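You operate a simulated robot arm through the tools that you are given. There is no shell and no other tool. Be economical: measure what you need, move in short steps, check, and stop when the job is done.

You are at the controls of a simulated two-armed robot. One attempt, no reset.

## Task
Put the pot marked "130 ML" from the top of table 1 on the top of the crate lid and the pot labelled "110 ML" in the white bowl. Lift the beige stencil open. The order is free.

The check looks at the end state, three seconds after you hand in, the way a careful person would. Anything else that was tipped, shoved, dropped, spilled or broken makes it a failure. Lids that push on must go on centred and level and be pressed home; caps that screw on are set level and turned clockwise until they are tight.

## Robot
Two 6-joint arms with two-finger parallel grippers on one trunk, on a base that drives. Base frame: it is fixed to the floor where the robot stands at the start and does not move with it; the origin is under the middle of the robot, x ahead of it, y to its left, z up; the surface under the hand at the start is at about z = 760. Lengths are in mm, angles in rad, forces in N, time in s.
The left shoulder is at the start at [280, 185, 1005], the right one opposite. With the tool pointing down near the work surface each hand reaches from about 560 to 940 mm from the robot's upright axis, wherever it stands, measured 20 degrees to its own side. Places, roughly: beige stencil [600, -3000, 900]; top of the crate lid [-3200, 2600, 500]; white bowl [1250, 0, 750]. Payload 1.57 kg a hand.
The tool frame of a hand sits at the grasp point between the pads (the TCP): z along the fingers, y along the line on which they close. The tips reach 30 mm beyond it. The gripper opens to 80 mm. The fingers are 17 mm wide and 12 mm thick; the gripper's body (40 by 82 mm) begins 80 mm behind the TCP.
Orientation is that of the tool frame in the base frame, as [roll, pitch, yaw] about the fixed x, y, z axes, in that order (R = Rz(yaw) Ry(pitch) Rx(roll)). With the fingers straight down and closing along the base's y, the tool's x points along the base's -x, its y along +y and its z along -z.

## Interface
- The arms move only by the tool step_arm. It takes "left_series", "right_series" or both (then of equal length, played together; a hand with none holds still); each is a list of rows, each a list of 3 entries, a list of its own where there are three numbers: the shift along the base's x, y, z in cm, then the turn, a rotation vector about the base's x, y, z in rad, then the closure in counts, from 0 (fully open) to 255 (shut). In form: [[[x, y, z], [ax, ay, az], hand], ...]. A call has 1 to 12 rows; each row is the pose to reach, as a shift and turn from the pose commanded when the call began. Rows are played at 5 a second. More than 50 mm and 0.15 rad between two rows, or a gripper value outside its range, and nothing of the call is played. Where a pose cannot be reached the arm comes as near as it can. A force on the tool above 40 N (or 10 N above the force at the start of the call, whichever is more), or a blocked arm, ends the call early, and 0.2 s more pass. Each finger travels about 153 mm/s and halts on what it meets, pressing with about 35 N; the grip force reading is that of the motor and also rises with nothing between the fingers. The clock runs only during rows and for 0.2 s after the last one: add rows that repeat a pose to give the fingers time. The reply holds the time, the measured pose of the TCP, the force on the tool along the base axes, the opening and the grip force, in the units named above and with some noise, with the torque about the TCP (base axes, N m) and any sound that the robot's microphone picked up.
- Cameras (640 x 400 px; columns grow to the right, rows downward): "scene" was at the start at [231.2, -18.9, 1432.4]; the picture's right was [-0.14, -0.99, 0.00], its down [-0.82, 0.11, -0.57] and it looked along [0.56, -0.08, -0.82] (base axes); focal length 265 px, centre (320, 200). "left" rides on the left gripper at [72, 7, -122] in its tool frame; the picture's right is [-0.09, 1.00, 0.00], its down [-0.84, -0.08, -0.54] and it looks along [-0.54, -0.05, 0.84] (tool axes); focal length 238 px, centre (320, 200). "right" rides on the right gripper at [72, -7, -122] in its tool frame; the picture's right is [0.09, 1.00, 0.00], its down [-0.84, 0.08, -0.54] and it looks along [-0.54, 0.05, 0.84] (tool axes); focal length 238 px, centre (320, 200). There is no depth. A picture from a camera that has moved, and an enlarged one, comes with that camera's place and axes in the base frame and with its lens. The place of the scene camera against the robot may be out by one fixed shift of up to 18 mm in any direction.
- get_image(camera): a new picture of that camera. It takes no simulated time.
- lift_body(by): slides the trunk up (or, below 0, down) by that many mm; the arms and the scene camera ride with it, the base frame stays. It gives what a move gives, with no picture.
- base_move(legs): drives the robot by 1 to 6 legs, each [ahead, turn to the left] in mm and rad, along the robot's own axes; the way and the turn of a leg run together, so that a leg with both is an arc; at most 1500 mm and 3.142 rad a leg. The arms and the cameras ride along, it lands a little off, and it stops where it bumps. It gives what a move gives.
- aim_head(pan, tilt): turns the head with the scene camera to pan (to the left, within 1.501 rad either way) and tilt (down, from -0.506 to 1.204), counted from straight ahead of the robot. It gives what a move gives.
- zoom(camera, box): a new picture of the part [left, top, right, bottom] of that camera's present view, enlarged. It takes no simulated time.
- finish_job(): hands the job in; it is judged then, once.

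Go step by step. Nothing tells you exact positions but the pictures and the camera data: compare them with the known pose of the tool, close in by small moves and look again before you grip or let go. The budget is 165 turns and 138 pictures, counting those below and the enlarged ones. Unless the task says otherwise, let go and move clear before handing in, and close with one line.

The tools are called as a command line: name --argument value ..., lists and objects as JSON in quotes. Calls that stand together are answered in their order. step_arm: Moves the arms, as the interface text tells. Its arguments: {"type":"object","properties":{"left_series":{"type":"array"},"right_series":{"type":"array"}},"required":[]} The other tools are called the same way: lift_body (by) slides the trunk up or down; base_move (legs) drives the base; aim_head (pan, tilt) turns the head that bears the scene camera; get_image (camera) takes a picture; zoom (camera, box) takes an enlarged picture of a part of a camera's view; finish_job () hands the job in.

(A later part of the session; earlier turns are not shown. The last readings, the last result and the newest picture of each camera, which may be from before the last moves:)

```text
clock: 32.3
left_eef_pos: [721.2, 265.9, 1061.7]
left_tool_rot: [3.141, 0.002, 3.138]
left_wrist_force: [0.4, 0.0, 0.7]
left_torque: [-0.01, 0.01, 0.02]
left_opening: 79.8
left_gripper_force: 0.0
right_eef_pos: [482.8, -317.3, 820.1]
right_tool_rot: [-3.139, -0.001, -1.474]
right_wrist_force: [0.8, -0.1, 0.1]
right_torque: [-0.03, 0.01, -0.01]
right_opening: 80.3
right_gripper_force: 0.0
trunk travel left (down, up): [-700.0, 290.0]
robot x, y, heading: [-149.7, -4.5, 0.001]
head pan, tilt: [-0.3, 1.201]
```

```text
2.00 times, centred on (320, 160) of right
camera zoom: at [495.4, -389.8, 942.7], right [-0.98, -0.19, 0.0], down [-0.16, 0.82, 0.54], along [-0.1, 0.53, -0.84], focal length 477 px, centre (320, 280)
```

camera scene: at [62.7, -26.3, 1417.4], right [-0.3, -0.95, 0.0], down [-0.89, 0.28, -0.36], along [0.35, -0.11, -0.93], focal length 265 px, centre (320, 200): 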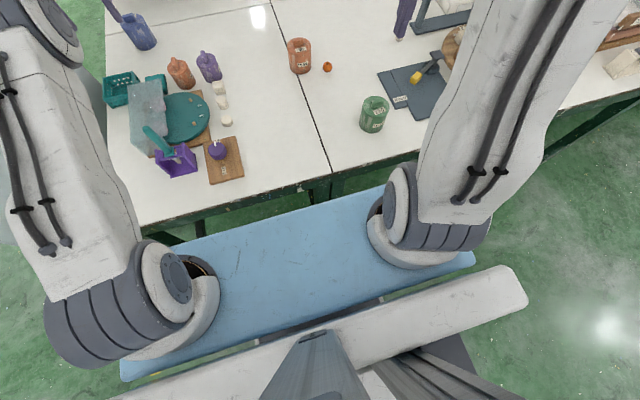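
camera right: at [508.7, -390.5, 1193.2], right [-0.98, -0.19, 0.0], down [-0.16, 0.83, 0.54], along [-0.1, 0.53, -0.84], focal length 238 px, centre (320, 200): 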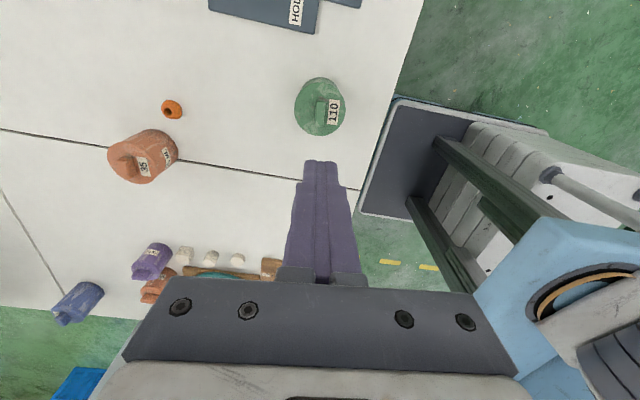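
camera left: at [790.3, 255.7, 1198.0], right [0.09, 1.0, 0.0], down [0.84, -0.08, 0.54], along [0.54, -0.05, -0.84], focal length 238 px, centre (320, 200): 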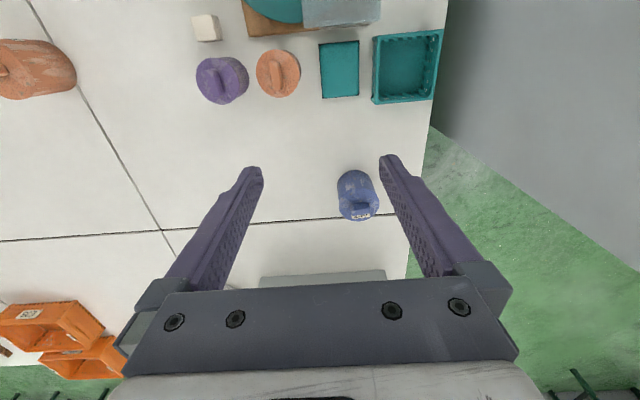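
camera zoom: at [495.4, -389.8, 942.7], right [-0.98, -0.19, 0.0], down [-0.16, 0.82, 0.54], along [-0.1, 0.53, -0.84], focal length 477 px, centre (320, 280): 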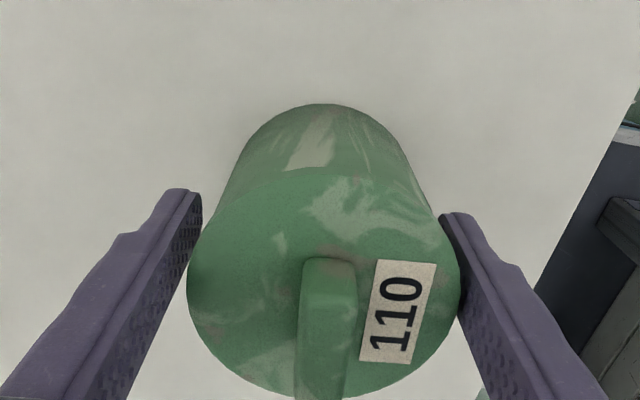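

step_arm --right_series '[[[0, 0, 0], [0, 0, 0], 20], [[0, 0, 0], [0, 0, 0], 40], [[0, 0, 0], [0, 0, 0], 100], [[0, 0, 0], [0, 0, 0], 255], [[0, 0, 0], [0, 0, 0], 255]]'

step_arm --right_series '[[[0, 0, 0.2], [0, 0, 0], 255], [[0, 0, 0.6], [0, 0, 0], 255], [[0, 0, 1.2], [0, 0, 0], 255], [[0, 0, 2.5], [0, 0, 0], 255], [[0, 0, 2.5], [0, 0, 0], 255]]'

zoom --camera "scene" --box '[330, 60, 430, 150]'

```text
clock: 33.5
left_eef_pos: [721.1, 265.6, 1061.6]
left_tool_rot: [3.139, 0.002, 3.137]
left_wrist_force: [-0.6, -0.3, -1.0]
left_torque: [0.0, 0.0, 0.0]
left_opening: 79.9
left_gripper_force: 0.0
right_eef_pos: [483.3, -317.4, 821.0]
right_tool_rot: [-3.141, 0.0, -1.476]
right_wrist_force: [-0.4, -1.2, -3.1]
right_torque: [0.01, 0.01, 0.0]
right_opening: 72.3
right_gripper_force: 34.8
trunk travel left (down, up): [-700.0, 290.0]
robot x, y, heading: [-151.1, -0.6, -0.003]
head pan, tilt: [-0.3, 1.201]
```

```text
clock: 34.7
left_eef_pos: [721.7, 266.3, 1061.2]
left_tool_rot: [3.139, 0.003, 3.138]
left_wrist_force: [-0.3, -0.3, -0.4]
left_torque: [-0.01, -0.01, 0.01]
left_opening: 80.0
left_gripper_force: 0.0
right_eef_pos: [481.6, -317.2, 846.5]
right_tool_rot: [3.141, 0.002, -1.476]
right_wrist_force: [0.2, 0.1, -3.5]
right_torque: [-0.01, -0.02, 0.0]
right_opening: 72.3
right_gripper_force: 34.2
trunk travel left (down, up): [-700.0, 290.0]
robot x, y, heading: [-149.3, -1.2, -0.002]
head pan, tilt: [-0.3, 1.201]
```

```text
4.44 times, centred on (380, 105) of scene
camera zoom: at [62.5, -26.3, 1417.4], right [-0.3, -0.95, 0.0], down [-0.89, 0.28, -0.36], along [0.35, -0.11, -0.93], focal length 1179 px, centre (53, 622)
```

zoom: 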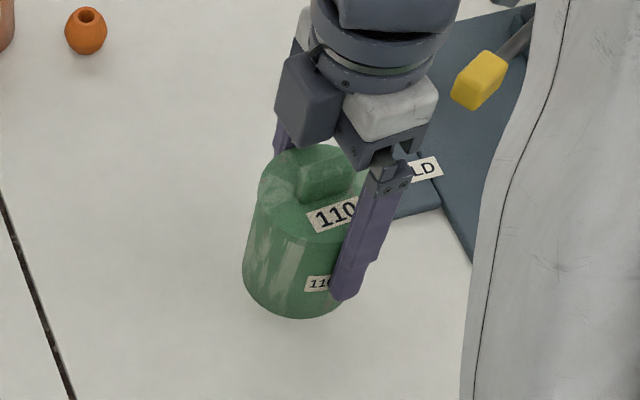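

The pot is up (about 3.5 N). Next I'll raise it, tuck the left hand in, then back off and drive around the left side to the far side of the table.

step_arm --left_series '[[[-4, 0, 0], [0, 0, 0], 0], [[-8, 0, 0], [0, 0, 0], 0], [[-12, 0, 0], [0, 0, 0], 0], [[-16, 0, 0], [0, 0, 0], 0], [[-20, 0, 0], [0, 0, 0], 0], [[-20, 0, 0], [0, 0, 0], 0]]' --right_series '[[[0, 0, 3], [0, 0, 0], 255], [[0, 0, 7], [0, 0, 0], 255], [[0, 0, 11], [0, 0, 0], 255], [[-1, 1, 15], [0, 0, 0], 255], [[-2, 3, 19], [0, 0, 0], 255], [[-3, 4, 22], [0, 0, 0], 255]]'

base_move --legs '[[-300, 0], [0, 1.25]]'

aim_head --pan 0 --tilt 0.4

get_image --camera "scene"

```text
clock: 36.1
left_eef_pos: [520.8, 265.3, 1061.7]
left_tool_rot: [3.14, 0.001, 3.138]
left_wrist_force: [0.2, -0.4, 0.0]
left_torque: [0.0, -0.04, 0.0]
left_opening: 79.8
left_gripper_force: 0.0
right_eef_pos: [449.2, -278.3, 1066.3]
right_tool_rot: [3.139, 0.003, -1.475]
right_wrist_force: [-0.3, -0.7, -3.4]
right_torque: [0.02, 0.01, 0.01]
right_opening: 72.3
right_gripper_force: 35.0
trunk travel left (down, up): [-700.0, 290.0]
robot x, y, heading: [-151.7, 0.4, -0.006]
head pan, tilt: [-0.3, 1.201]
```

```text
clock: 41.2
left_eef_pos: [-475.5, 724.6, 1061.1]
left_tool_rot: [3.141, 0.002, -1.912]
left_wrist_force: [-0.4, -0.2, 1.0]
left_torque: [0.06, 0.02, 0.02]
left_opening: 80.0
left_gripper_force: 0.0
right_eef_pos: [17.6, 477.0, 1066.1]
right_tool_rot: [-3.141, 0.002, -0.241]
right_wrist_force: [0.1, -0.3, -3.3]
right_torque: [-0.04, 0.0, 0.01]
right_opening: 72.1
right_gripper_force: 35.2
trunk travel left (down, up): [-700.0, 290.0]
robot x, y, heading: [-442.8, 0.1, 1.232]
head pan, tilt: [-0.3, 1.201]
```

```text
clock: 42.4
left_eef_pos: [-474.1, 724.7, 1061.6]
left_tool_rot: [3.137, 0.002, -1.911]
left_wrist_force: [0.7, -0.3, 0.6]
left_torque: [-0.03, -0.01, 0.02]
left_opening: 79.9
left_gripper_force: 0.0
right_eef_pos: [16.0, 476.9, 1066.0]
right_tool_rot: [-3.14, 0.0, -0.243]
right_wrist_force: [0.4, -0.2, -3.5]
right_torque: [-0.01, 0.0, -0.01]
right_opening: 72.4
right_gripper_force: 34.8
trunk travel left (down, up): [-700.0, 290.0]
robot x, y, heading: [-444.9, 2.9, 1.23]
head pan, tilt: [0.0, 0.4]
```

```text
103 pictures are left
camera scene: at [-361.8, 231.4, 1480.2], right [0.94, -0.33, 0.0], down [-0.13, -0.37, -0.92], along [0.31, 0.87, -0.39], focal length 265 px, centre (320, 200)
```

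scene: 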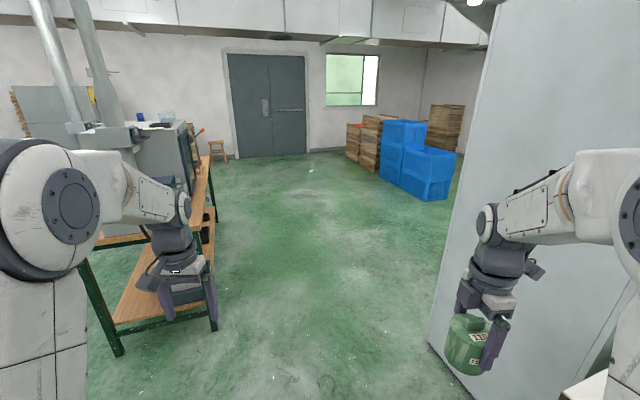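

base_move --legs '[[1500, 0], [350, 0], [0, -1.232], [1000, 0]]'

get_image --camera "scene"

aim_head --pan -1.0 --tilt 0.45

get_image --camera "scene"

```text
clock: 59.6
left_eef_pos: [1815.4, 2072.3, 1062.2]
left_tool_rot: [-3.141, 0.001, -3.122]
left_wrist_force: [0.1, 0.2, 0.3]
left_torque: [0.0, 0.02, 0.02]
left_opening: 79.9
left_gripper_force: 0.1
right_eef_pos: [1757.7, 1526.3, 1067.1]
right_tool_rot: [-3.141, 0.0, -1.449]
right_wrist_force: [-0.9, -0.4, -4.1]
right_torque: [-0.01, 0.0, 0.0]
right_opening: 72.3
right_gripper_force: 34.8
trunk travel left (down, up): [-700.0, 290.0]
robot x, y, heading: [1148.4, 1790.3, 0.025]
head pan, tilt: [0.0, 0.4]
```

```text
102 pictures are left
camera scene: at [1402.3, 1786.9, 1480.3], right [0.02, -1.0, 0.0], down [-0.39, -0.01, -0.92], along [0.92, 0.02, -0.39], focal length 265 px, centre (320, 200)
```

scene: 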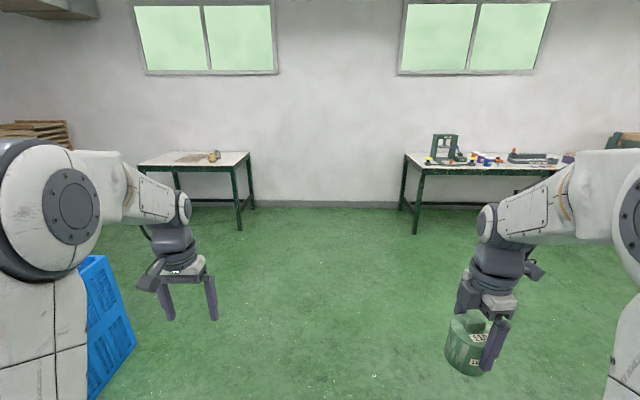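

```text
clock: 60.9
left_eef_pos: [1814.5, 2072.6, 1062.2]
left_tool_rot: [3.138, 0.003, -3.122]
left_wrist_force: [-0.7, 0.4, 0.1]
left_torque: [-0.01, -0.04, 0.01]
left_opening: 79.9
left_gripper_force: 0.1
right_eef_pos: [1757.8, 1525.0, 1066.7]
right_tool_rot: [3.142, -0.001, -1.451]
right_wrist_force: [-0.5, -0.1, -2.8]
right_torque: [0.0, 0.0, 0.03]
right_opening: 72.3
right_gripper_force: 35.1
trunk travel left (down, up): [-700.0, 290.0]
robot x, y, heading: [1149.1, 1788.5, 0.019]
head pan, tilt: [-1.0, 0.45]
```

```text
101 pictures are left
camera scene: at [1361.2, 1708.6, 1475.6], right [-0.83, -0.56, 0.0], down [-0.24, 0.36, -0.9], along [0.5, -0.75, -0.44], focal length 265 px, centre (320, 200)
```

scene: 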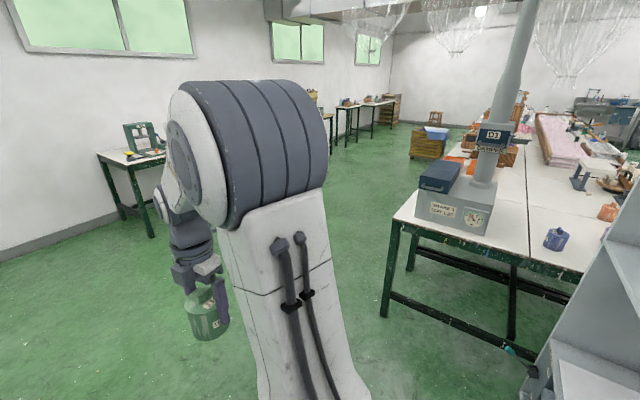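

zoom --camera "scene" --box '[400, 100, 640, 260]'

zoom --camera "scene" --box '[530, 215, 590, 260]'

```text
2.50 times, centred on (520, 180) of scene
camera zoom: at [1361.2, 1708.6, 1475.6], right [-0.83, -0.56, 0.0], down [-0.24, 0.36, -0.9], along [0.5, -0.75, -0.44], focal length 663 px, centre (-180, 250)
```

zoom: 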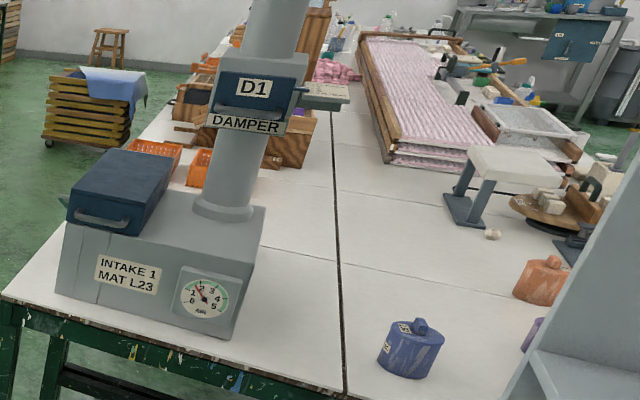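

```text
8.89 times, centred on (560, 238) of scene
camera zoom: at [1361.2, 1708.6, 1475.6], right [-0.83, -0.56, 0.0], down [-0.24, 0.36, -0.9], along [0.5, -0.75, -0.44], focal length 2358 px, centre (-1813, -133)
```

zoom: 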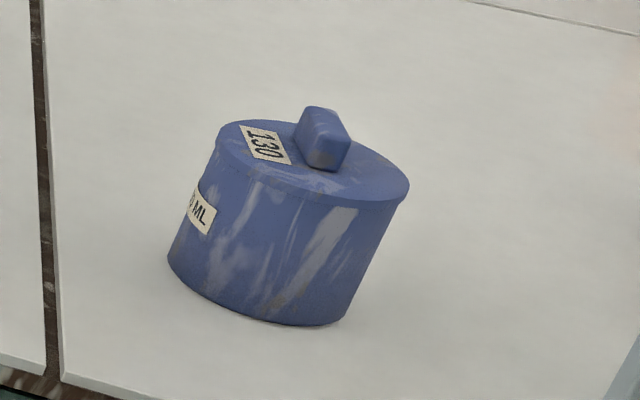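

base_move --legs '[[1200, 0], [0, -1.59], [1500, 0], [590, 0], [0, -1.571]]'

aim_head --pan -0.1 --tilt 0.8

get_image --camera "scene"

```text
clock: 84.5
left_eef_pos: [1731.3, -517.9, 1061.6]
left_tool_rot: [-3.141, 0.002, 0.017]
left_wrist_force: [0.1, 0.0, 0.2]
left_torque: [0.04, 0.03, -0.02]
left_opening: 79.9
left_gripper_force: 0.0
right_eef_pos: [1792.4, 29.7, 1066.7]
right_tool_rot: [3.141, 0.0, 1.686]
right_wrist_force: [0.4, -0.4, -3.9]
right_torque: [0.01, 0.0, 0.0]
right_opening: 72.5
right_gripper_force: 34.3
trunk travel left (down, up): [-700.0, 290.0]
robot x, y, heading: [2400.7, -238.2, -3.125]
head pan, tilt: [-1.0, 0.45]
```

```text
clock: 85.7
left_eef_pos: [1731.2, -517.5, 1062.1]
left_tool_rot: [3.141, 0.002, 0.017]
left_wrist_force: [-0.9, -1.4, -0.4]
left_torque: [0.01, 0.0, -0.04]
left_opening: 80.0
left_gripper_force: 0.1
right_eef_pos: [1792.5, 28.7, 1066.8]
right_tool_rot: [3.141, 0.0, 1.689]
right_wrist_force: [0.0, 0.2, -3.7]
right_torque: [0.03, -0.04, 0.0]
right_opening: 72.0
right_gripper_force: 34.8
trunk travel left (down, up): [-700.0, 290.0]
robot x, y, heading: [2397.5, -240.7, -3.124]
head pan, tilt: [-0.099, 0.799]
```

```text
98 pictures are left
camera scene: at [2158.6, -243.8, 1445.2], right [0.08, 1.0, 0.0], down [0.71, -0.06, -0.7], along [-0.69, 0.06, -0.72], focal length 265 px, centre (320, 200)
```

scene: 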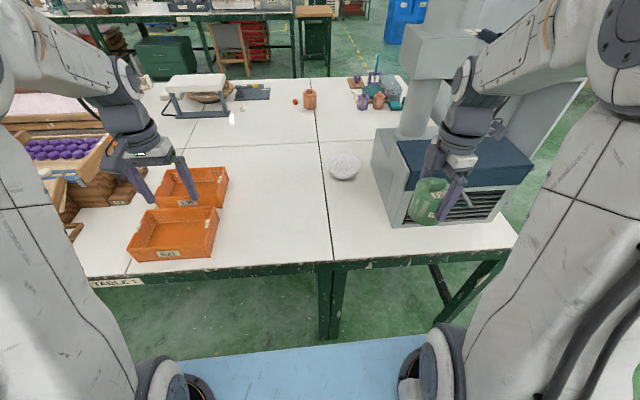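

The table bears the sign "TABLE 1", so this is it. The bowl is near (1348,-74), with the damper machine just beside it. I'll shift the right hand away from the machine, then drive up to the table.

step_arm --right_series '[[[0, -3, 0], [0, 0, 0], 255], [[0, -6, 0], [0, 0, 0], 255], [[0, -9, 0], [0, 0, 0], 255], [[0, -11, 0], [0, 0, 0], 255]]'

base_move --legs '[[240, 0]]'

get_image --camera "scene"

get_image --camera "right"

```text
clock: 86.7
left_eef_pos: [1730.9, -518.1, 1061.9]
left_tool_rot: [3.14, 0.002, 0.016]
left_wrist_force: [0.4, 0.8, 0.0]
left_torque: [0.02, 0.0, -0.01]
left_opening: 80.1
left_gripper_force: 0.1
right_eef_pos: [1793.2, -80.8, 1068.2]
right_tool_rot: [3.14, 0.0, 1.687]
right_wrist_force: [-0.1, 0.7, -4.1]
right_torque: [0.02, 0.01, 0.01]
right_opening: 72.3
right_gripper_force: 34.9
trunk travel left (down, up): [-700.0, 290.0]
robot x, y, heading: [2394.9, -237.4, -3.128]
head pan, tilt: [-0.099, 0.799]
```

```text
clock: 88.5
left_eef_pos: [1489.7, -524.9, 1062.0]
left_tool_rot: [3.139, 0.002, 0.021]
left_wrist_force: [0.3, 0.2, 0.5]
left_torque: [0.02, 0.03, -0.03]
left_opening: 80.1
left_gripper_force: 0.0
right_eef_pos: [1548.4, -88.8, 1069.0]
right_tool_rot: [-3.141, 0.001, 1.69]
right_wrist_force: [-0.1, -0.2, -2.8]
right_torque: [0.0, 0.01, 0.01]
right_opening: 72.1
right_gripper_force: 35.0
trunk travel left (down, up): [-700.0, 290.0]
robot x, y, heading: [2152.1, -239.3, -3.124]
head pan, tilt: [-0.099, 0.799]
```

```text
97 pictures are left
camera scene: at [1915.4, -249.7, 1445.2], right [0.08, 1.0, 0.0], down [0.71, -0.06, -0.7], along [-0.7, 0.05, -0.72], focal length 265 px, centre (320, 200)
```

scene: 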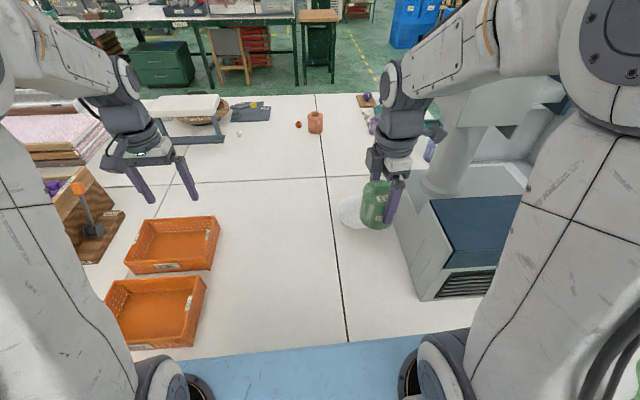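

```text
96 pictures are left
camera right: at [1533.3, -18.2, 1190.1], right [0.98, 0.21, 0.0], down [0.18, -0.82, 0.54], along [0.11, -0.53, -0.84], focal length 238 px, centre (320, 200)
```

right: 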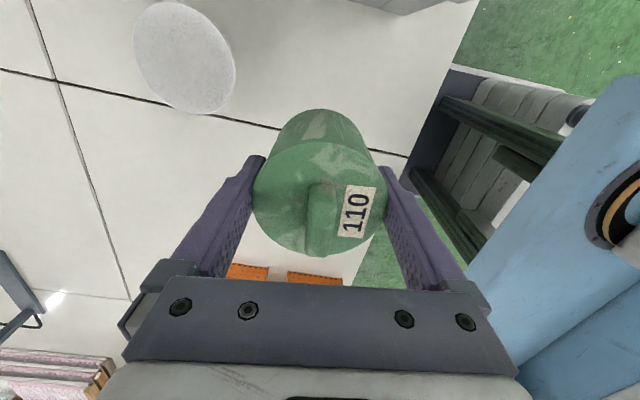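

zoom --camera "right" --box '[120, 0, 260, 120]'

```text
3.33 times, centred on (190, 60) of right
camera zoom: at [1533.3, -18.2, 1190.1], right [0.98, 0.21, 0.0], down [0.18, -0.82, 0.54], along [0.11, -0.53, -0.84], focal length 794 px, centre (753, 667)
```

zoom: 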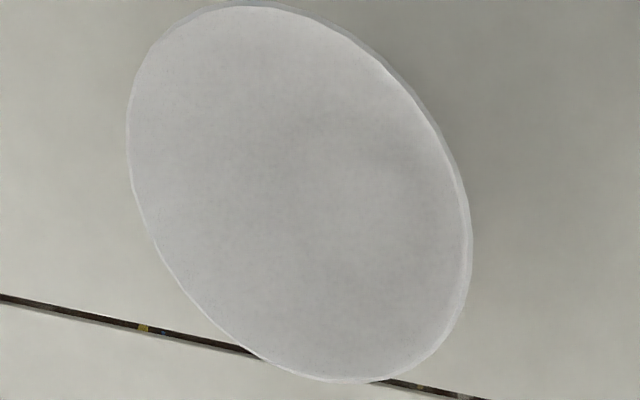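

The bowl is about 138 mm wide, centred near (1347,-76), with its rim at about z=795. I'll carry the pot over it, then check before lowering.

step_arm --right_series '[[[-4, 0.3, 0], [0, 0, 0], 255], [[-8, 0.6, 0], [0, 0, 0], 255], [[-12, 0.9, 0], [0, 0, 0], 255], [[-16, 1.2, -1], [0, 0, 0], 255], [[-20.1, 1.3, -4], [0, 0, 0], 255], [[-20.1, 1.3, -8], [0, 0, 0], 255], [[-20.1, 1.3, -12], [0, 0, 0], 255], [[-20.1, 1.3, -16], [0, 0, 0], 255], [[-20.1, 1.3, -19], [0, 0, 0], 255], [[-20.1, 1.3, -19], [0, 0, 0], 255]]'

get_image --camera "right"

zoom --camera "scene" --box '[290, 120, 450, 260]'

```text
refused: row 5 steps farther than a row can; nothing moved
```

```text
94 pictures are left
camera right: at [1533.3, -18.2, 1190.1], right [0.98, 0.21, 0.0], down [0.18, -0.82, 0.54], along [0.11, -0.53, -0.84], focal length 238 px, centre (320, 200)
```

right: 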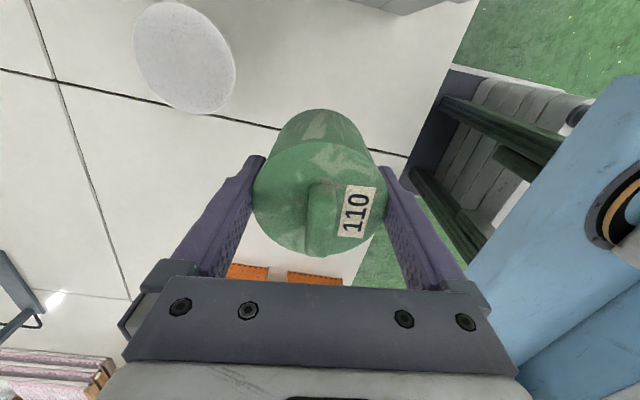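

```text
2.86 times, centred on (370, 190) of scene
camera zoom: at [1915.4, -249.7, 1445.2], right [0.08, 1.0, 0.0], down [0.71, -0.06, -0.7], along [-0.7, 0.05, -0.72], focal length 758 px, centre (177, 229)
```

zoom: 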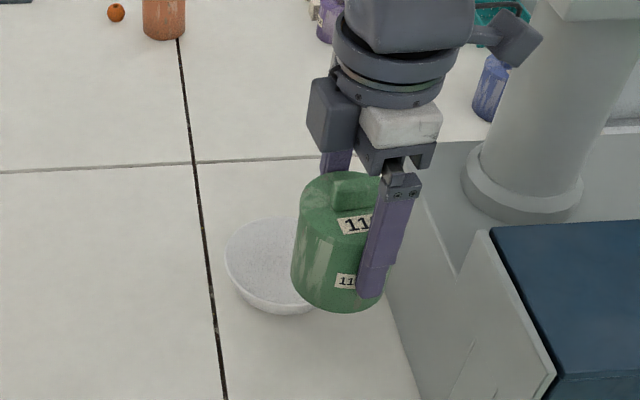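

Row step was too large; I'll play it again in smaller steps.

step_arm --right_series '[[[-4, 0.3, 0], [0, 0, 0], 255], [[-8, 0.6, 0], [0, 0, 0], 255], [[-12, 0.9, 0], [0, 0, 0], 255], [[-16, 1.2, 0], [0, 0, 0], 255], [[-20.1, 1.3, -1], [0, 0, 0], 255], [[-20.1, 1.3, -5], [0, 0, 0], 255], [[-20.1, 1.3, -9], [0, 0, 0], 255], [[-20.1, 1.3, -13], [0, 0, 0], 255], [[-20.1, 1.3, -17], [0, 0, 0], 255], [[-20.1, 1.3, -19], [0, 0, 0], 255], [[-20.1, 1.3, -19], [0, 0, 0], 255]]'

get_image --camera "right"

zoom --camera "scene" --box '[290, 100, 450, 240]'

```text
clock: 90.9
left_eef_pos: [1489.2, -525.3, 1062.0]
left_tool_rot: [3.141, -0.001, 0.022]
left_wrist_force: [-0.1, 1.1, -0.7]
left_torque: [-0.01, 0.0, 0.0]
left_opening: 80.0
left_gripper_force: 0.0
right_eef_pos: [1346.5, -76.9, 878.1]
right_tool_rot: [-3.141, -0.001, 1.69]
right_wrist_force: [-0.6, 0.1, -3.7]
right_torque: [-0.01, 0.02, -0.01]
right_opening: 72.3
right_gripper_force: 34.8
trunk travel left (down, up): [-700.0, 290.0]
robot x, y, heading: [2156.3, -240.9, -3.117]
head pan, tilt: [-0.099, 0.799]
```

```text
92 pictures are left
camera right: at [1330.6, -6.4, 1000.5], right [0.98, 0.21, 0.0], down [0.18, -0.82, 0.54], along [0.11, -0.53, -0.84], focal length 238 px, centre (320, 200)
```

right: 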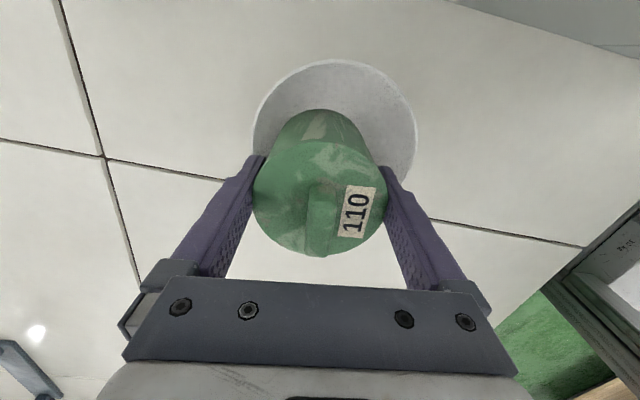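

```text
2.86 times, centred on (370, 170) of scene
camera zoom: at [1914.9, -249.7, 1445.1], right [0.08, 1.0, 0.0], down [0.71, -0.06, -0.7], along [-0.69, 0.05, -0.72], focal length 758 px, centre (177, 286)
```

zoom: 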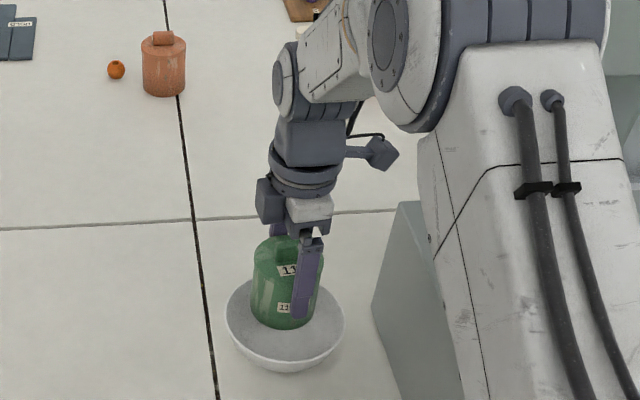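

step_arm --right_series '[[[0.4, -0.1, -1.5], [0, 0, 0], 255], [[0.4, -0.1, -3], [0, 0, 0], 255], [[0.4, -0.1, -3.8], [0, 0, 0], 255], [[0.4, -0.1, -4.2], [0, 0, 0], 255]]'

zoom --camera "scene" --box '[330, 140, 410, 210]'

```text
clock: 91.9
left_eef_pos: [1490.2, -524.0, 1062.3]
left_tool_rot: [3.14, 0.002, 0.022]
left_wrist_force: [0.0, -0.6, -0.6]
left_torque: [0.05, 0.02, -0.02]
left_opening: 79.9
left_gripper_force: 0.0
right_eef_pos: [1352.9, -76.6, 836.8]
right_tool_rot: [-3.141, -0.001, 1.691]
right_wrist_force: [2.8, -0.2, 2.8]
right_torque: [-0.05, -0.05, 0.01]
right_opening: 72.3
right_gripper_force: 35.0
trunk travel left (down, up): [-700.0, 290.0]
robot x, y, heading: [2155.2, -246.2, -3.125]
head pan, tilt: [-0.099, 0.799]
```

```text
5.71 times, centred on (370, 175) of scene
camera zoom: at [1915.4, -249.8, 1445.4], right [0.08, 1.0, 0.0], down [0.71, -0.06, -0.7], along [-0.7, 0.05, -0.72], focal length 1516 px, centre (34, 343)
```

zoom: 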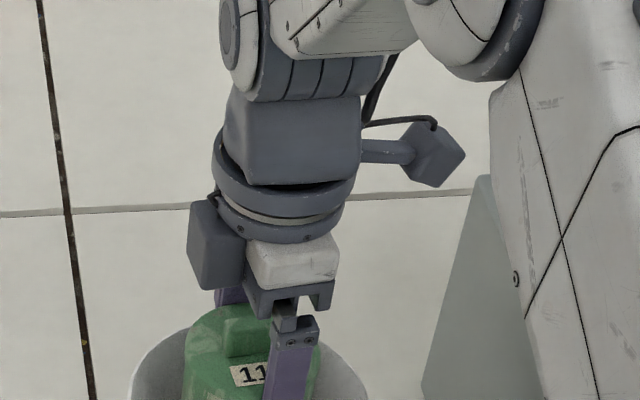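

zoom --camera "right" --box '[220, 30, 440, 230]'

zoom --camera "scene" --box '[320, 180, 420, 250]'

```text
2.00 times, centred on (330, 130) of right
camera zoom: at [1335.6, -5.6, 958.7], right [0.98, 0.21, 0.0], down [0.18, -0.82, 0.54], along [0.11, -0.53, -0.84], focal length 477 px, centre (300, 340)
```

zoom: 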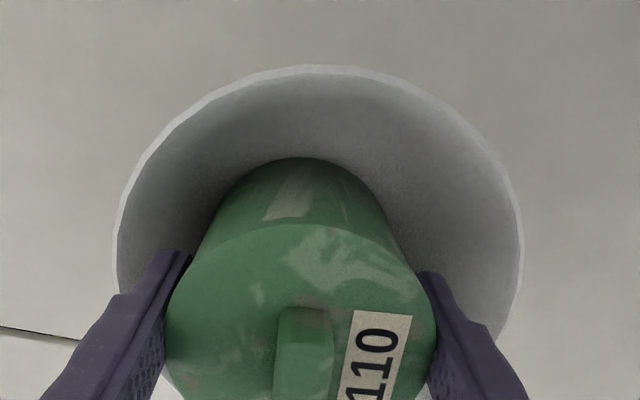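

```text
5.71 times, centred on (370, 215) of scene
camera zoom: at [1915.4, -249.8, 1445.4], right [0.08, 1.0, 0.0], down [0.71, -0.06, -0.7], along [-0.7, 0.05, -0.72], focal length 1516 px, centre (34, 114)
```

zoom: 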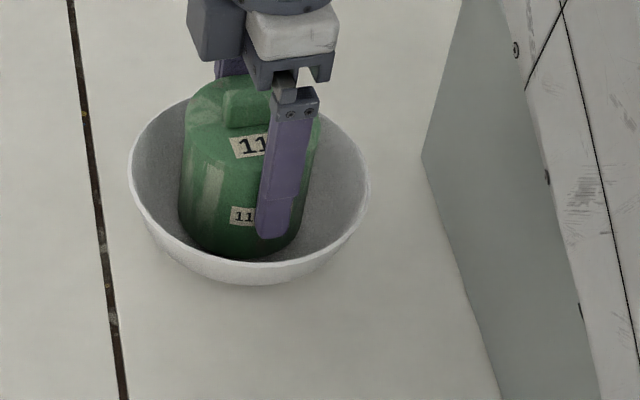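

step_arm --right_series '[[[0.15, -0.1, -0.1], [0, 0, 0], 255], [[0.15, -0.1, -0.2], [0, 0, 0], 255], [[0.15, -0.1, -0.2], [0, 0, 0], 255]]'

```text
clock: 92.7
left_eef_pos: [1490.3, -524.4, 1061.7]
left_tool_rot: [3.141, 0.001, 0.021]
left_wrist_force: [-0.3, 0.2, -0.1]
left_torque: [-0.03, -0.04, 0.03]
left_opening: 80.1
left_gripper_force: 0.1
right_eef_pos: [1352.2, -76.2, 835.0]
right_tool_rot: [3.141, 0.003, 1.69]
right_wrist_force: [2.6, 2.5, 3.4]
right_torque: [0.06, 0.01, -0.06]
right_opening: 72.3
right_gripper_force: 34.9
trunk travel left (down, up): [-700.0, 290.0]
robot x, y, heading: [2156.6, -243.9, -3.122]
head pan, tilt: [-0.099, 0.799]
```

Pot rests in the bowl, centred. I'll release gently and rise.

step_arm --right_series '[[[0, 0, 0], [0, 0, 0], 22], [[0, 0, 0], [0, 0, 0], 10], [[0, 0, 0], [0, 0, 0], 10], [[0, 0, 1], [0, 0, 0], 10], [[0, 0, 3], [0, 0, 0], 10], [[0, 0, 6], [0, 0, 0], 0], [[0, 0, 10], [0, 0, 0], 0], [[0, 0, 14], [0, 0, 0], 0]]'

zoom --camera "scene" --box '[320, 160, 420, 250]'

get_image --camera "right"

```text
clock: 94.5
left_eef_pos: [1488.3, -524.5, 1062.6]
left_tool_rot: [3.141, -0.001, 0.021]
left_wrist_force: [-0.4, -0.7, -0.4]
left_torque: [-0.02, -0.04, 0.01]
left_opening: 79.6
left_gripper_force: 0.1
right_eef_pos: [1352.5, -77.9, 973.4]
right_tool_rot: [-3.141, 0.0, 1.691]
right_wrist_force: [0.1, 0.5, 0.0]
right_torque: [0.01, 0.0, -0.02]
right_opening: 80.1
right_gripper_force: 0.0
trunk travel left (down, up): [-700.0, 290.0]
robot x, y, heading: [2156.6, -241.3, -3.121]
head pan, tilt: [-0.099, 0.799]
```

```text
4.44 times, centred on (370, 205) of scene
camera zoom: at [1915.0, -249.8, 1445.1], right [0.08, 1.0, 0.0], down [0.71, -0.06, -0.7], along [-0.69, 0.05, -0.72], focal length 1179 px, centre (98, 178)
```

zoom: 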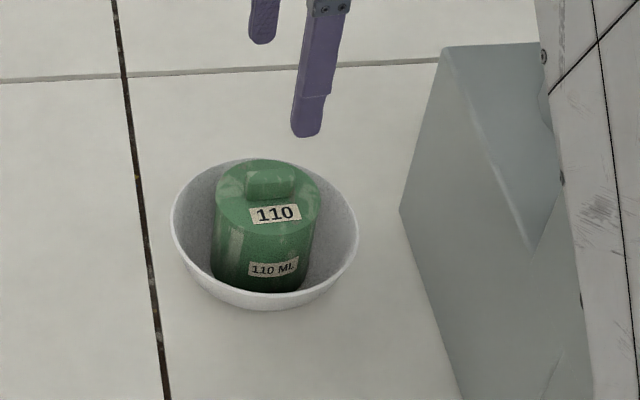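

```text
86 pictures are left
camera right: at [1336.5, -8.3, 1096.2], right [0.98, 0.21, 0.0], down [0.18, -0.82, 0.54], along [0.11, -0.53, -0.84], focal length 238 px, centre (320, 200)
```

right: 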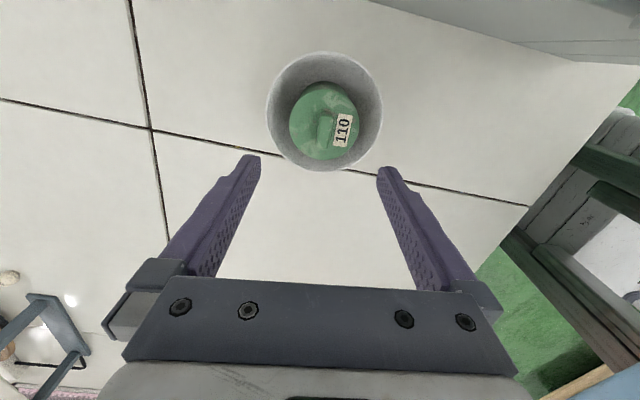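

The 110 pot stands upright in the bowl. I'll retract, back off and drive round to the left end of the table for the blue 130 pot.

step_arm --right_series '[[[2, 0, 3], [0, 0, 0], 0], [[6, 0, 6], [0, 0, 0], 0], [[10, 0, 9], [0, 0, 0], 0], [[14, 0, 9], [0, 0, 0], 0], [[18, 0, 9], [0, 0, 0], 0], [[22, 0, 9], [0, 0, 0], 0]]'

base_move --legs '[[-300, 0], [0, -1.59], [1500, 0], [400, 0], [0, 1.57], [850, 0]]'

aim_head --pan 0.9 --tilt 0.5

get_image --camera "scene"

```text
clock: 95.9
left_eef_pos: [1489.7, -525.1, 1061.9]
left_tool_rot: [3.139, 0.0, 0.021]
left_wrist_force: [-0.2, 0.2, -0.2]
left_torque: [-0.04, 0.0, 0.03]
left_opening: 79.9
left_gripper_force: 0.1
right_eef_pos: [1573.9, -77.9, 1065.3]
right_tool_rot: [-3.139, -0.001, 1.692]
right_wrist_force: [-0.2, 0.1, -1.6]
right_torque: [0.01, -0.02, 0.01]
right_opening: 80.0
right_gripper_force: 0.1
trunk travel left (down, up): [-700.0, 290.0]
robot x, y, heading: [2155.7, -243.1, -3.122]
head pan, tilt: [-0.099, 0.799]
```

```text
clock: 118.8
left_eef_pos: [944.3, 1458.0, 1061.7]
left_tool_rot: [3.138, 0.001, -0.037]
left_wrist_force: [0.3, 0.4, 0.8]
left_torque: [0.0, 0.02, -0.01]
left_opening: 80.1
left_gripper_force: 0.1
right_eef_pos: [1054.2, 1900.1, 1064.7]
right_tool_rot: [-3.141, 0.001, 1.632]
right_wrist_force: [0.3, 0.0, 0.8]
right_torque: [0.03, 0.02, 0.0]
right_opening: 80.2
right_gripper_force: 0.0
trunk travel left (down, up): [-700.0, 290.0]
robot x, y, heading: [1628.2, 1699.1, 3.105]
head pan, tilt: [-0.099, 0.799]
```

```text
clock: 120.0
left_eef_pos: [944.7, 1457.5, 1061.5]
left_tool_rot: [3.141, 0.003, -0.037]
left_wrist_force: [0.0, 0.1, 0.1]
left_torque: [-0.03, 0.02, -0.02]
left_opening: 80.0
left_gripper_force: 0.0
right_eef_pos: [1054.5, 1900.9, 1065.2]
right_tool_rot: [3.141, 0.0, 1.63]
right_wrist_force: [-0.1, -1.0, -0.3]
right_torque: [0.01, 0.03, 0.01]
right_opening: 80.2
right_gripper_force: 0.1
trunk travel left (down, up): [-700.0, 290.0]
robot x, y, heading: [1629.1, 1699.2, 3.108]
head pan, tilt: [0.901, 0.499]
```

```text
85 pictures are left
camera scene: at [1407.0, 1627.6, 1471.1], right [-0.76, 0.65, 0.0], down [0.31, 0.36, -0.88], along [-0.57, -0.67, -0.48], focal length 265 px, centre (320, 200)
```

scene: 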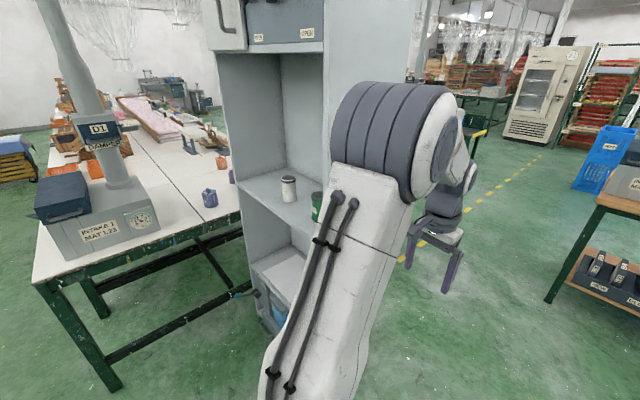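

step_arm --left_series '[[[3, 0, 3], [0, 0, 0], 0], [[6, 0, 6], [0, 0, 0], 0], [[9, 0, 9], [0, 0, 0], 0], [[10, 0, 12], [0, 0, 0], 0]]'

base_move --legs '[[0, 1.57], [600, 0]]'

aim_head --pan -0.4 --tilt 0.7

get_image --camera "scene"

```text
clock: 121.0
left_eef_pos: [1045.7, 1456.9, 1181.4]
left_tool_rot: [3.14, 0.001, -0.037]
left_wrist_force: [-0.6, -0.3, 0.4]
left_torque: [0.0, 0.01, 0.01]
left_opening: 79.7
left_gripper_force: 0.0
right_eef_pos: [1054.4, 1900.6, 1064.3]
right_tool_rot: [3.141, 0.001, 1.632]
right_wrist_force: [0.7, -0.8, 0.1]
right_torque: [-0.02, 0.01, 0.0]
right_opening: 80.1
right_gripper_force: 0.0
trunk travel left (down, up): [-700.0, 290.0]
robot x, y, heading: [1625.2, 1702.3, 3.104]
head pan, tilt: [0.901, 0.499]
```

```text
clock: 128.2
left_eef_pos: [1817.4, 520.6, 1181.8]
left_tool_rot: [3.141, 0.001, 1.509]
left_wrist_force: [-0.4, 0.3, 1.5]
left_torque: [0.02, 0.0, -0.01]
left_opening: 79.9
left_gripper_force: 0.1
right_eef_pos: [1373.6, 542.4, 1064.1]
right_tool_rot: [3.14, -0.002, -3.103]
right_wrist_force: [0.7, 0.0, -0.2]
right_torque: [-0.05, -0.02, 0.02]
right_opening: 79.9
right_gripper_force: 0.0
trunk travel left (down, up): [-700.0, 290.0]
robot x, y, heading: [1588.2, 1104.0, -1.632]
head pan, tilt: [0.901, 0.499]
```

```text
clock: 129.6
left_eef_pos: [1818.0, 521.8, 1181.5]
left_tool_rot: [3.14, 0.001, 1.511]
left_wrist_force: [0.6, 0.4, -0.2]
left_torque: [0.01, -0.01, 0.02]
left_opening: 79.9
left_gripper_force: 0.0
right_eef_pos: [1375.1, 541.4, 1065.7]
right_tool_rot: [-3.141, 0.0, -3.102]
right_wrist_force: [0.4, 0.2, -0.5]
right_torque: [-0.02, -0.01, 0.0]
right_opening: 79.9
right_gripper_force: 0.1
trunk travel left (down, up): [-700.0, 290.0]
robot x, y, heading: [1590.9, 1111.7, -1.635]
head pan, tilt: [-0.4, 0.7]
```

```text
84 pictures are left
camera scene: at [1541.4, 862.5, 1453.4], right [-0.9, 0.44, 0.0], down [0.29, 0.58, -0.77], along [-0.34, -0.69, -0.64], focal length 265 px, centre (320, 200)
```

scene: 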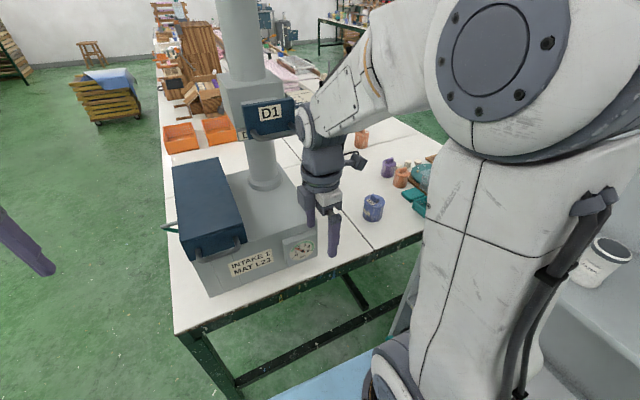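

base_move --legs '[[0, -0.22], [170, 0]]'

get_image --camera "scene"

get_image --camera "right"

```text
clock: 131.9
left_eef_pos: [1636.5, 319.0, 1180.9]
left_tool_rot: [3.14, 0.003, 1.289]
left_wrist_force: [0.2, 0.3, -0.8]
left_torque: [0.0, -0.01, 0.02]
left_opening: 80.0
left_gripper_force: 0.1
right_eef_pos: [1209.3, 436.1, 1063.7]
right_tool_rot: [3.141, 0.0, 2.96]
right_wrist_force: [0.0, 0.2, -0.1]
right_torque: [-0.02, 0.0, -0.02]
right_opening: 80.1
right_gripper_force: 0.0
trunk travel left (down, up): [-700.0, 290.0]
robot x, y, heading: [1543.1, 941.4, -1.853]
head pan, tilt: [-0.4, 0.7]
```

```text
83 pictures are left
camera scene: at [1443.6, 714.1, 1453.5], right [-0.78, 0.63, 0.0], down [0.41, 0.5, -0.77], along [-0.48, -0.59, -0.64], focal length 265 px, centre (320, 200)
```

scene: 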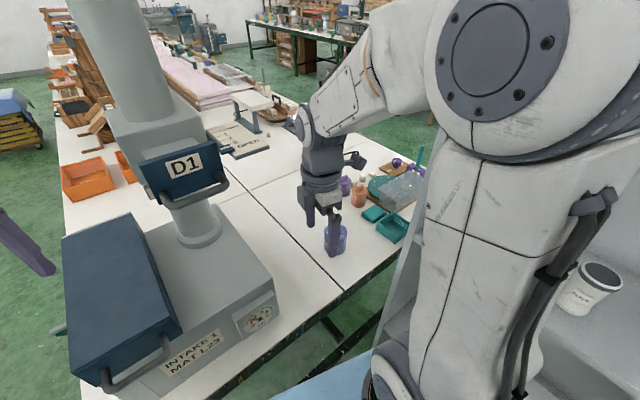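

```text
82 pictures are left
camera right: at [1136.4, 442.7, 1187.0], right [0.09, 1.0, 0.0], down [0.84, -0.07, 0.54], along [0.54, -0.05, -0.84], focal length 238 px, centre (320, 200)
```

right: 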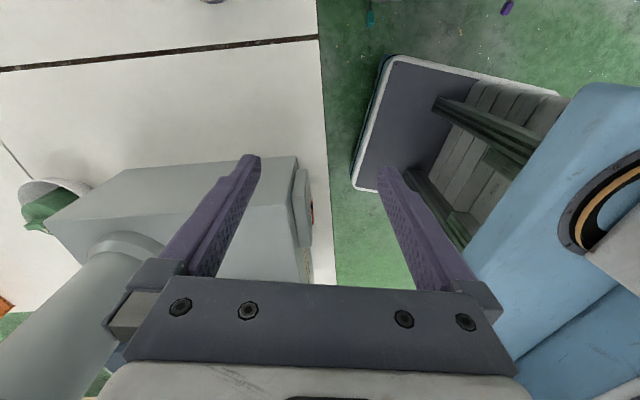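

Now I'll bring the right hand over the blue pot at about (1038,304).

step_arm --right_series '[[[-3, -2.4, 0], [0, 0, 0], 0], [[-6, -4.8, 0], [0, 0, 0], 0], [[-9, -7.2, 0], [0, 0, 0], 0], [[-12, -9.6, 0], [0, 0, 0], 0], [[-15, -12, 0], [0, 0, 0], 0], [[-17.1, -13.2, -1], [0, 0, 0], 0], [[-17.1, -13.2, -5], [0, 0, 0], 0], [[-17.1, -13.2, -9], [0, 0, 0], 0], [[-17.1, -13.2, -9], [0, 0, 0], 0]]'

get_image --camera "right"

```text
clock: 133.9
left_eef_pos: [1637.0, 319.8, 1180.9]
left_tool_rot: [3.141, 0.001, 1.29]
left_wrist_force: [0.5, -0.6, 0.3]
left_torque: [0.0, 0.0, -0.03]
left_opening: 79.6
left_gripper_force: 0.1
right_eef_pos: [1039.7, 305.7, 973.2]
right_tool_rot: [3.141, 0.0, 2.961]
right_wrist_force: [0.6, 0.1, -1.1]
right_torque: [-0.03, 0.02, -0.03]
right_opening: 79.9
right_gripper_force: 0.0
trunk travel left (down, up): [-700.0, 290.0]
robot x, y, heading: [1540.1, 942.5, -1.85]
head pan, tilt: [-0.4, 0.7]
```

```text
81 pictures are left
camera right: at [966.4, 311.0, 1094.7], right [0.09, 1.0, 0.0], down [0.84, -0.07, 0.54], along [0.54, -0.05, -0.84], focal length 238 px, centre (320, 200)
```

right: 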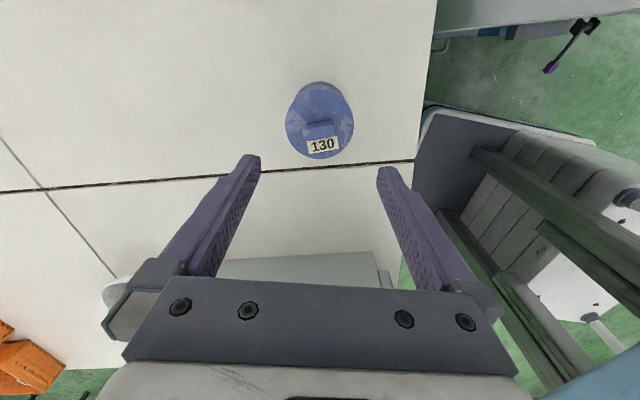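

zoom --camera "right" --box '[270, 70, 370, 170]'

```text
4.00 times, centred on (320, 120) of right
camera zoom: at [966.4, 311.0, 1094.7], right [0.09, 1.0, 0.0], down [0.84, -0.07, 0.54], along [0.54, -0.05, -0.84], focal length 953 px, centre (320, 520)
```

zoom: 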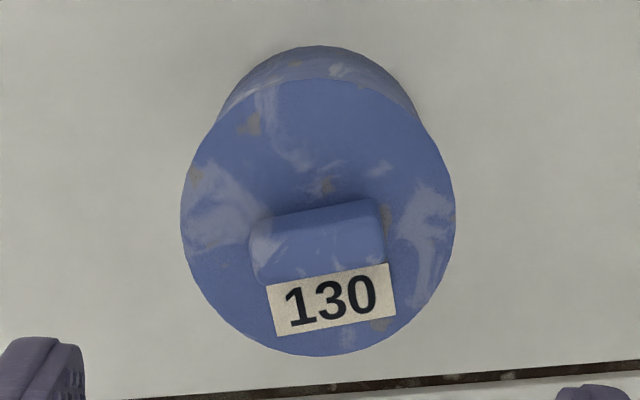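

step_arm --right_series '[[[-0.4, -0.2, -3], [0, 0, 0], 0], [[-0.4, -0.2, -6], [0, 0, 0], 0], [[-0.4, -0.2, -9], [0, 0, 0], 0], [[-0.4, -0.2, -9], [0, 0, 0], 0]]'

zoom --camera "right" --box '[220, 60, 420, 260]'

```text
clock: 134.9
left_eef_pos: [1635.9, 320.4, 1181.7]
left_tool_rot: [3.139, 0.002, 1.289]
left_wrist_force: [-0.4, 0.0, 0.0]
left_torque: [0.02, 0.01, 0.0]
left_opening: 80.1
left_gripper_force: 0.0
right_eef_pos: [1035.7, 303.2, 884.3]
right_tool_rot: [-3.141, 0.0, 2.96]
right_wrist_force: [-1.0, 1.3, 1.0]
right_torque: [-0.01, -0.02, 0.0]
right_opening: 80.1
right_gripper_force: 0.0
trunk travel left (down, up): [-700.0, 290.0]
robot x, y, heading: [1540.6, 939.9, -1.847]
head pan, tilt: [-0.4, 0.7]
```

```text
2.00 times, centred on (320, 160) of right
camera zoom: at [962.1, 308.4, 1006.1], right [0.09, 1.0, 0.0], down [0.84, -0.07, 0.54], along [0.54, -0.05, -0.84], focal length 477 px, centre (320, 280)
```

zoom: 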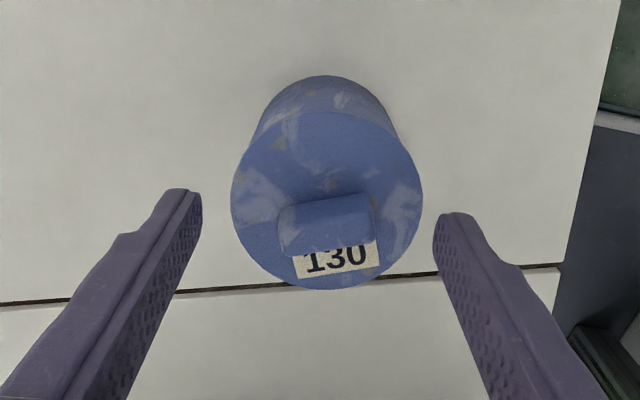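

step_arm --right_series '[[[0, 0.3, 0], [0, 0, 0], 0], [[0, 0.3, -1.5], [0, 0, 0], 0], [[0, 0.3, -3], [0, 0, 0], 0], [[0, 0.3, -4.5], [0, 0, 0], 0], [[0, 0.3, -6.4], [0, 0, 0], 0], [[0, 0.3, -6.4], [0, 0, 0], 0]]'

zoom --camera "right" --box '[220, 60, 420, 260]'

```text
clock: 136.3
left_eef_pos: [1636.1, 319.6, 1180.9]
left_tool_rot: [3.14, 0.002, 1.29]
left_wrist_force: [0.3, -0.6, -0.2]
left_torque: [0.03, -0.03, 0.02]
left_opening: 79.8
left_gripper_force: 0.1
right_eef_pos: [1035.1, 305.3, 820.3]
right_tool_rot: [-3.14, 0.0, 2.96]
right_wrist_force: [0.1, 0.3, -1.0]
right_torque: [0.0, -0.02, -0.01]
right_opening: 80.0
right_gripper_force: 0.0
trunk travel left (down, up): [-700.0, 290.0]
robot x, y, heading: [1542.6, 942.7, -1.853]
head pan, tilt: [-0.4, 0.7]
```

```text
2.00 times, centred on (320, 160) of right
camera zoom: at [962.0, 310.4, 942.8], right [0.09, 1.0, 0.0], down [0.84, -0.07, 0.54], along [0.54, -0.05, -0.84], focal length 477 px, centre (320, 280)
```

zoom: 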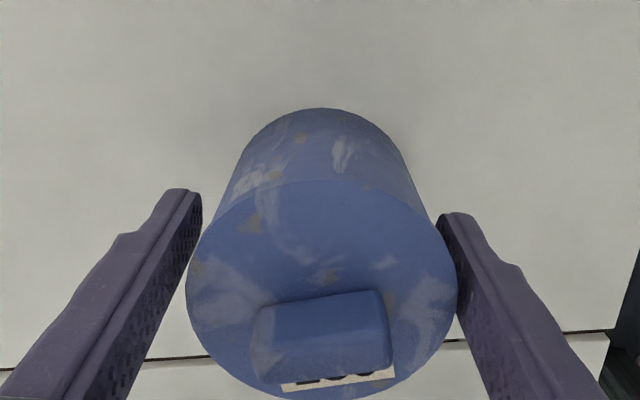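

Well centred. I'll close and lift.

step_arm --right_series '[[[0, 0, 0], [0, 0, 0], 20], [[0, 0, 0], [0, 0, 0], 40], [[0, 0, 0], [0, 0, 0], 100], [[0, 0, 0], [0, 0, 0], 255], [[0, 0, 0], [0, 0, 0], 255], [[0, 0, 0.3], [0, 0, 0], 255], [[0, 0, 1], [0, 0, 0], 255], [[0, 0, 3], [0, 0, 0], 255], [[0, 0, 6], [0, 0, 0], 255], [[0, 0, 10], [0, 0, 0], 255], [[0, 0, 14], [0, 0, 0], 255], [[0, 0, 18], [0, 0, 0], 255]]'

step_arm --right_series '[[[0, 0, 3], [0, 0, 0], 255], [[2, 3, 5], [0, 0, 0], 255], [[5, 6, 5], [0, 0, 0], 255], [[8, 9, 5], [0, 0, 0], 255], [[11, 12, 5], [0, 0, 0], 255], [[13, 13, 5], [0, 0, 0], 255]]'

get_image --camera "scene"

```text
clock: 138.9
left_eef_pos: [1636.3, 319.7, 1180.6]
left_tool_rot: [3.14, 0.002, 1.29]
left_wrist_force: [0.3, 0.5, 0.1]
left_torque: [-0.01, -0.02, -0.03]
left_opening: 80.2
left_gripper_force: 0.1
right_eef_pos: [1032.1, 306.9, 1002.1]
right_tool_rot: [3.141, 0.0, 2.959]
right_wrist_force: [-0.4, -0.9, -5.2]
right_torque: [-0.03, 0.04, 0.01]
right_opening: 69.9
right_gripper_force: 35.3
trunk travel left (down, up): [-700.0, 290.0]
robot x, y, heading: [1541.2, 942.1, -1.853]
head pan, tilt: [-0.4, 0.7]
```

```text
clock: 140.3
left_eef_pos: [1636.9, 320.6, 1181.5]
left_tool_rot: [3.14, 0.002, 1.29]
left_wrist_force: [0.2, -0.5, 0.3]
left_torque: [0.0, 0.04, -0.03]
left_opening: 80.0
left_gripper_force: 0.1
right_eef_pos: [1163.1, 435.1, 1052.6]
right_tool_rot: [-3.141, 0.0, 2.96]
right_wrist_force: [-1.0, -0.3, -3.2]
right_torque: [0.02, 0.03, -0.02]
right_opening: 70.2
right_gripper_force: 34.7
trunk travel left (down, up): [-700.0, 290.0]
robot x, y, heading: [1539.5, 943.1, -1.85]
head pan, tilt: [-0.4, 0.7]
```

```text
77 pictures are left
camera scene: at [1443.4, 713.6, 1453.4], right [-0.78, 0.63, 0.0], down [0.41, 0.5, -0.76], along [-0.48, -0.59, -0.64], focal length 265 px, centre (320, 200)
```

scene: 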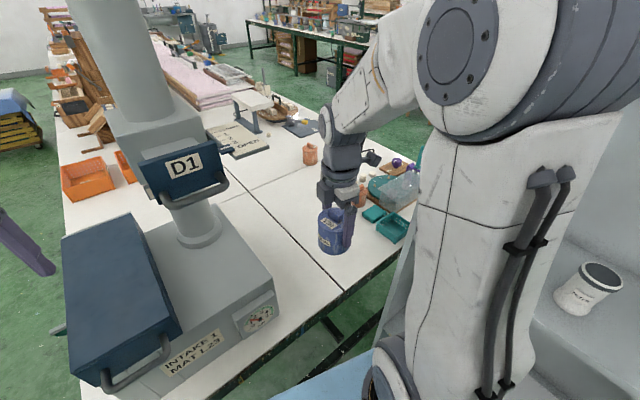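

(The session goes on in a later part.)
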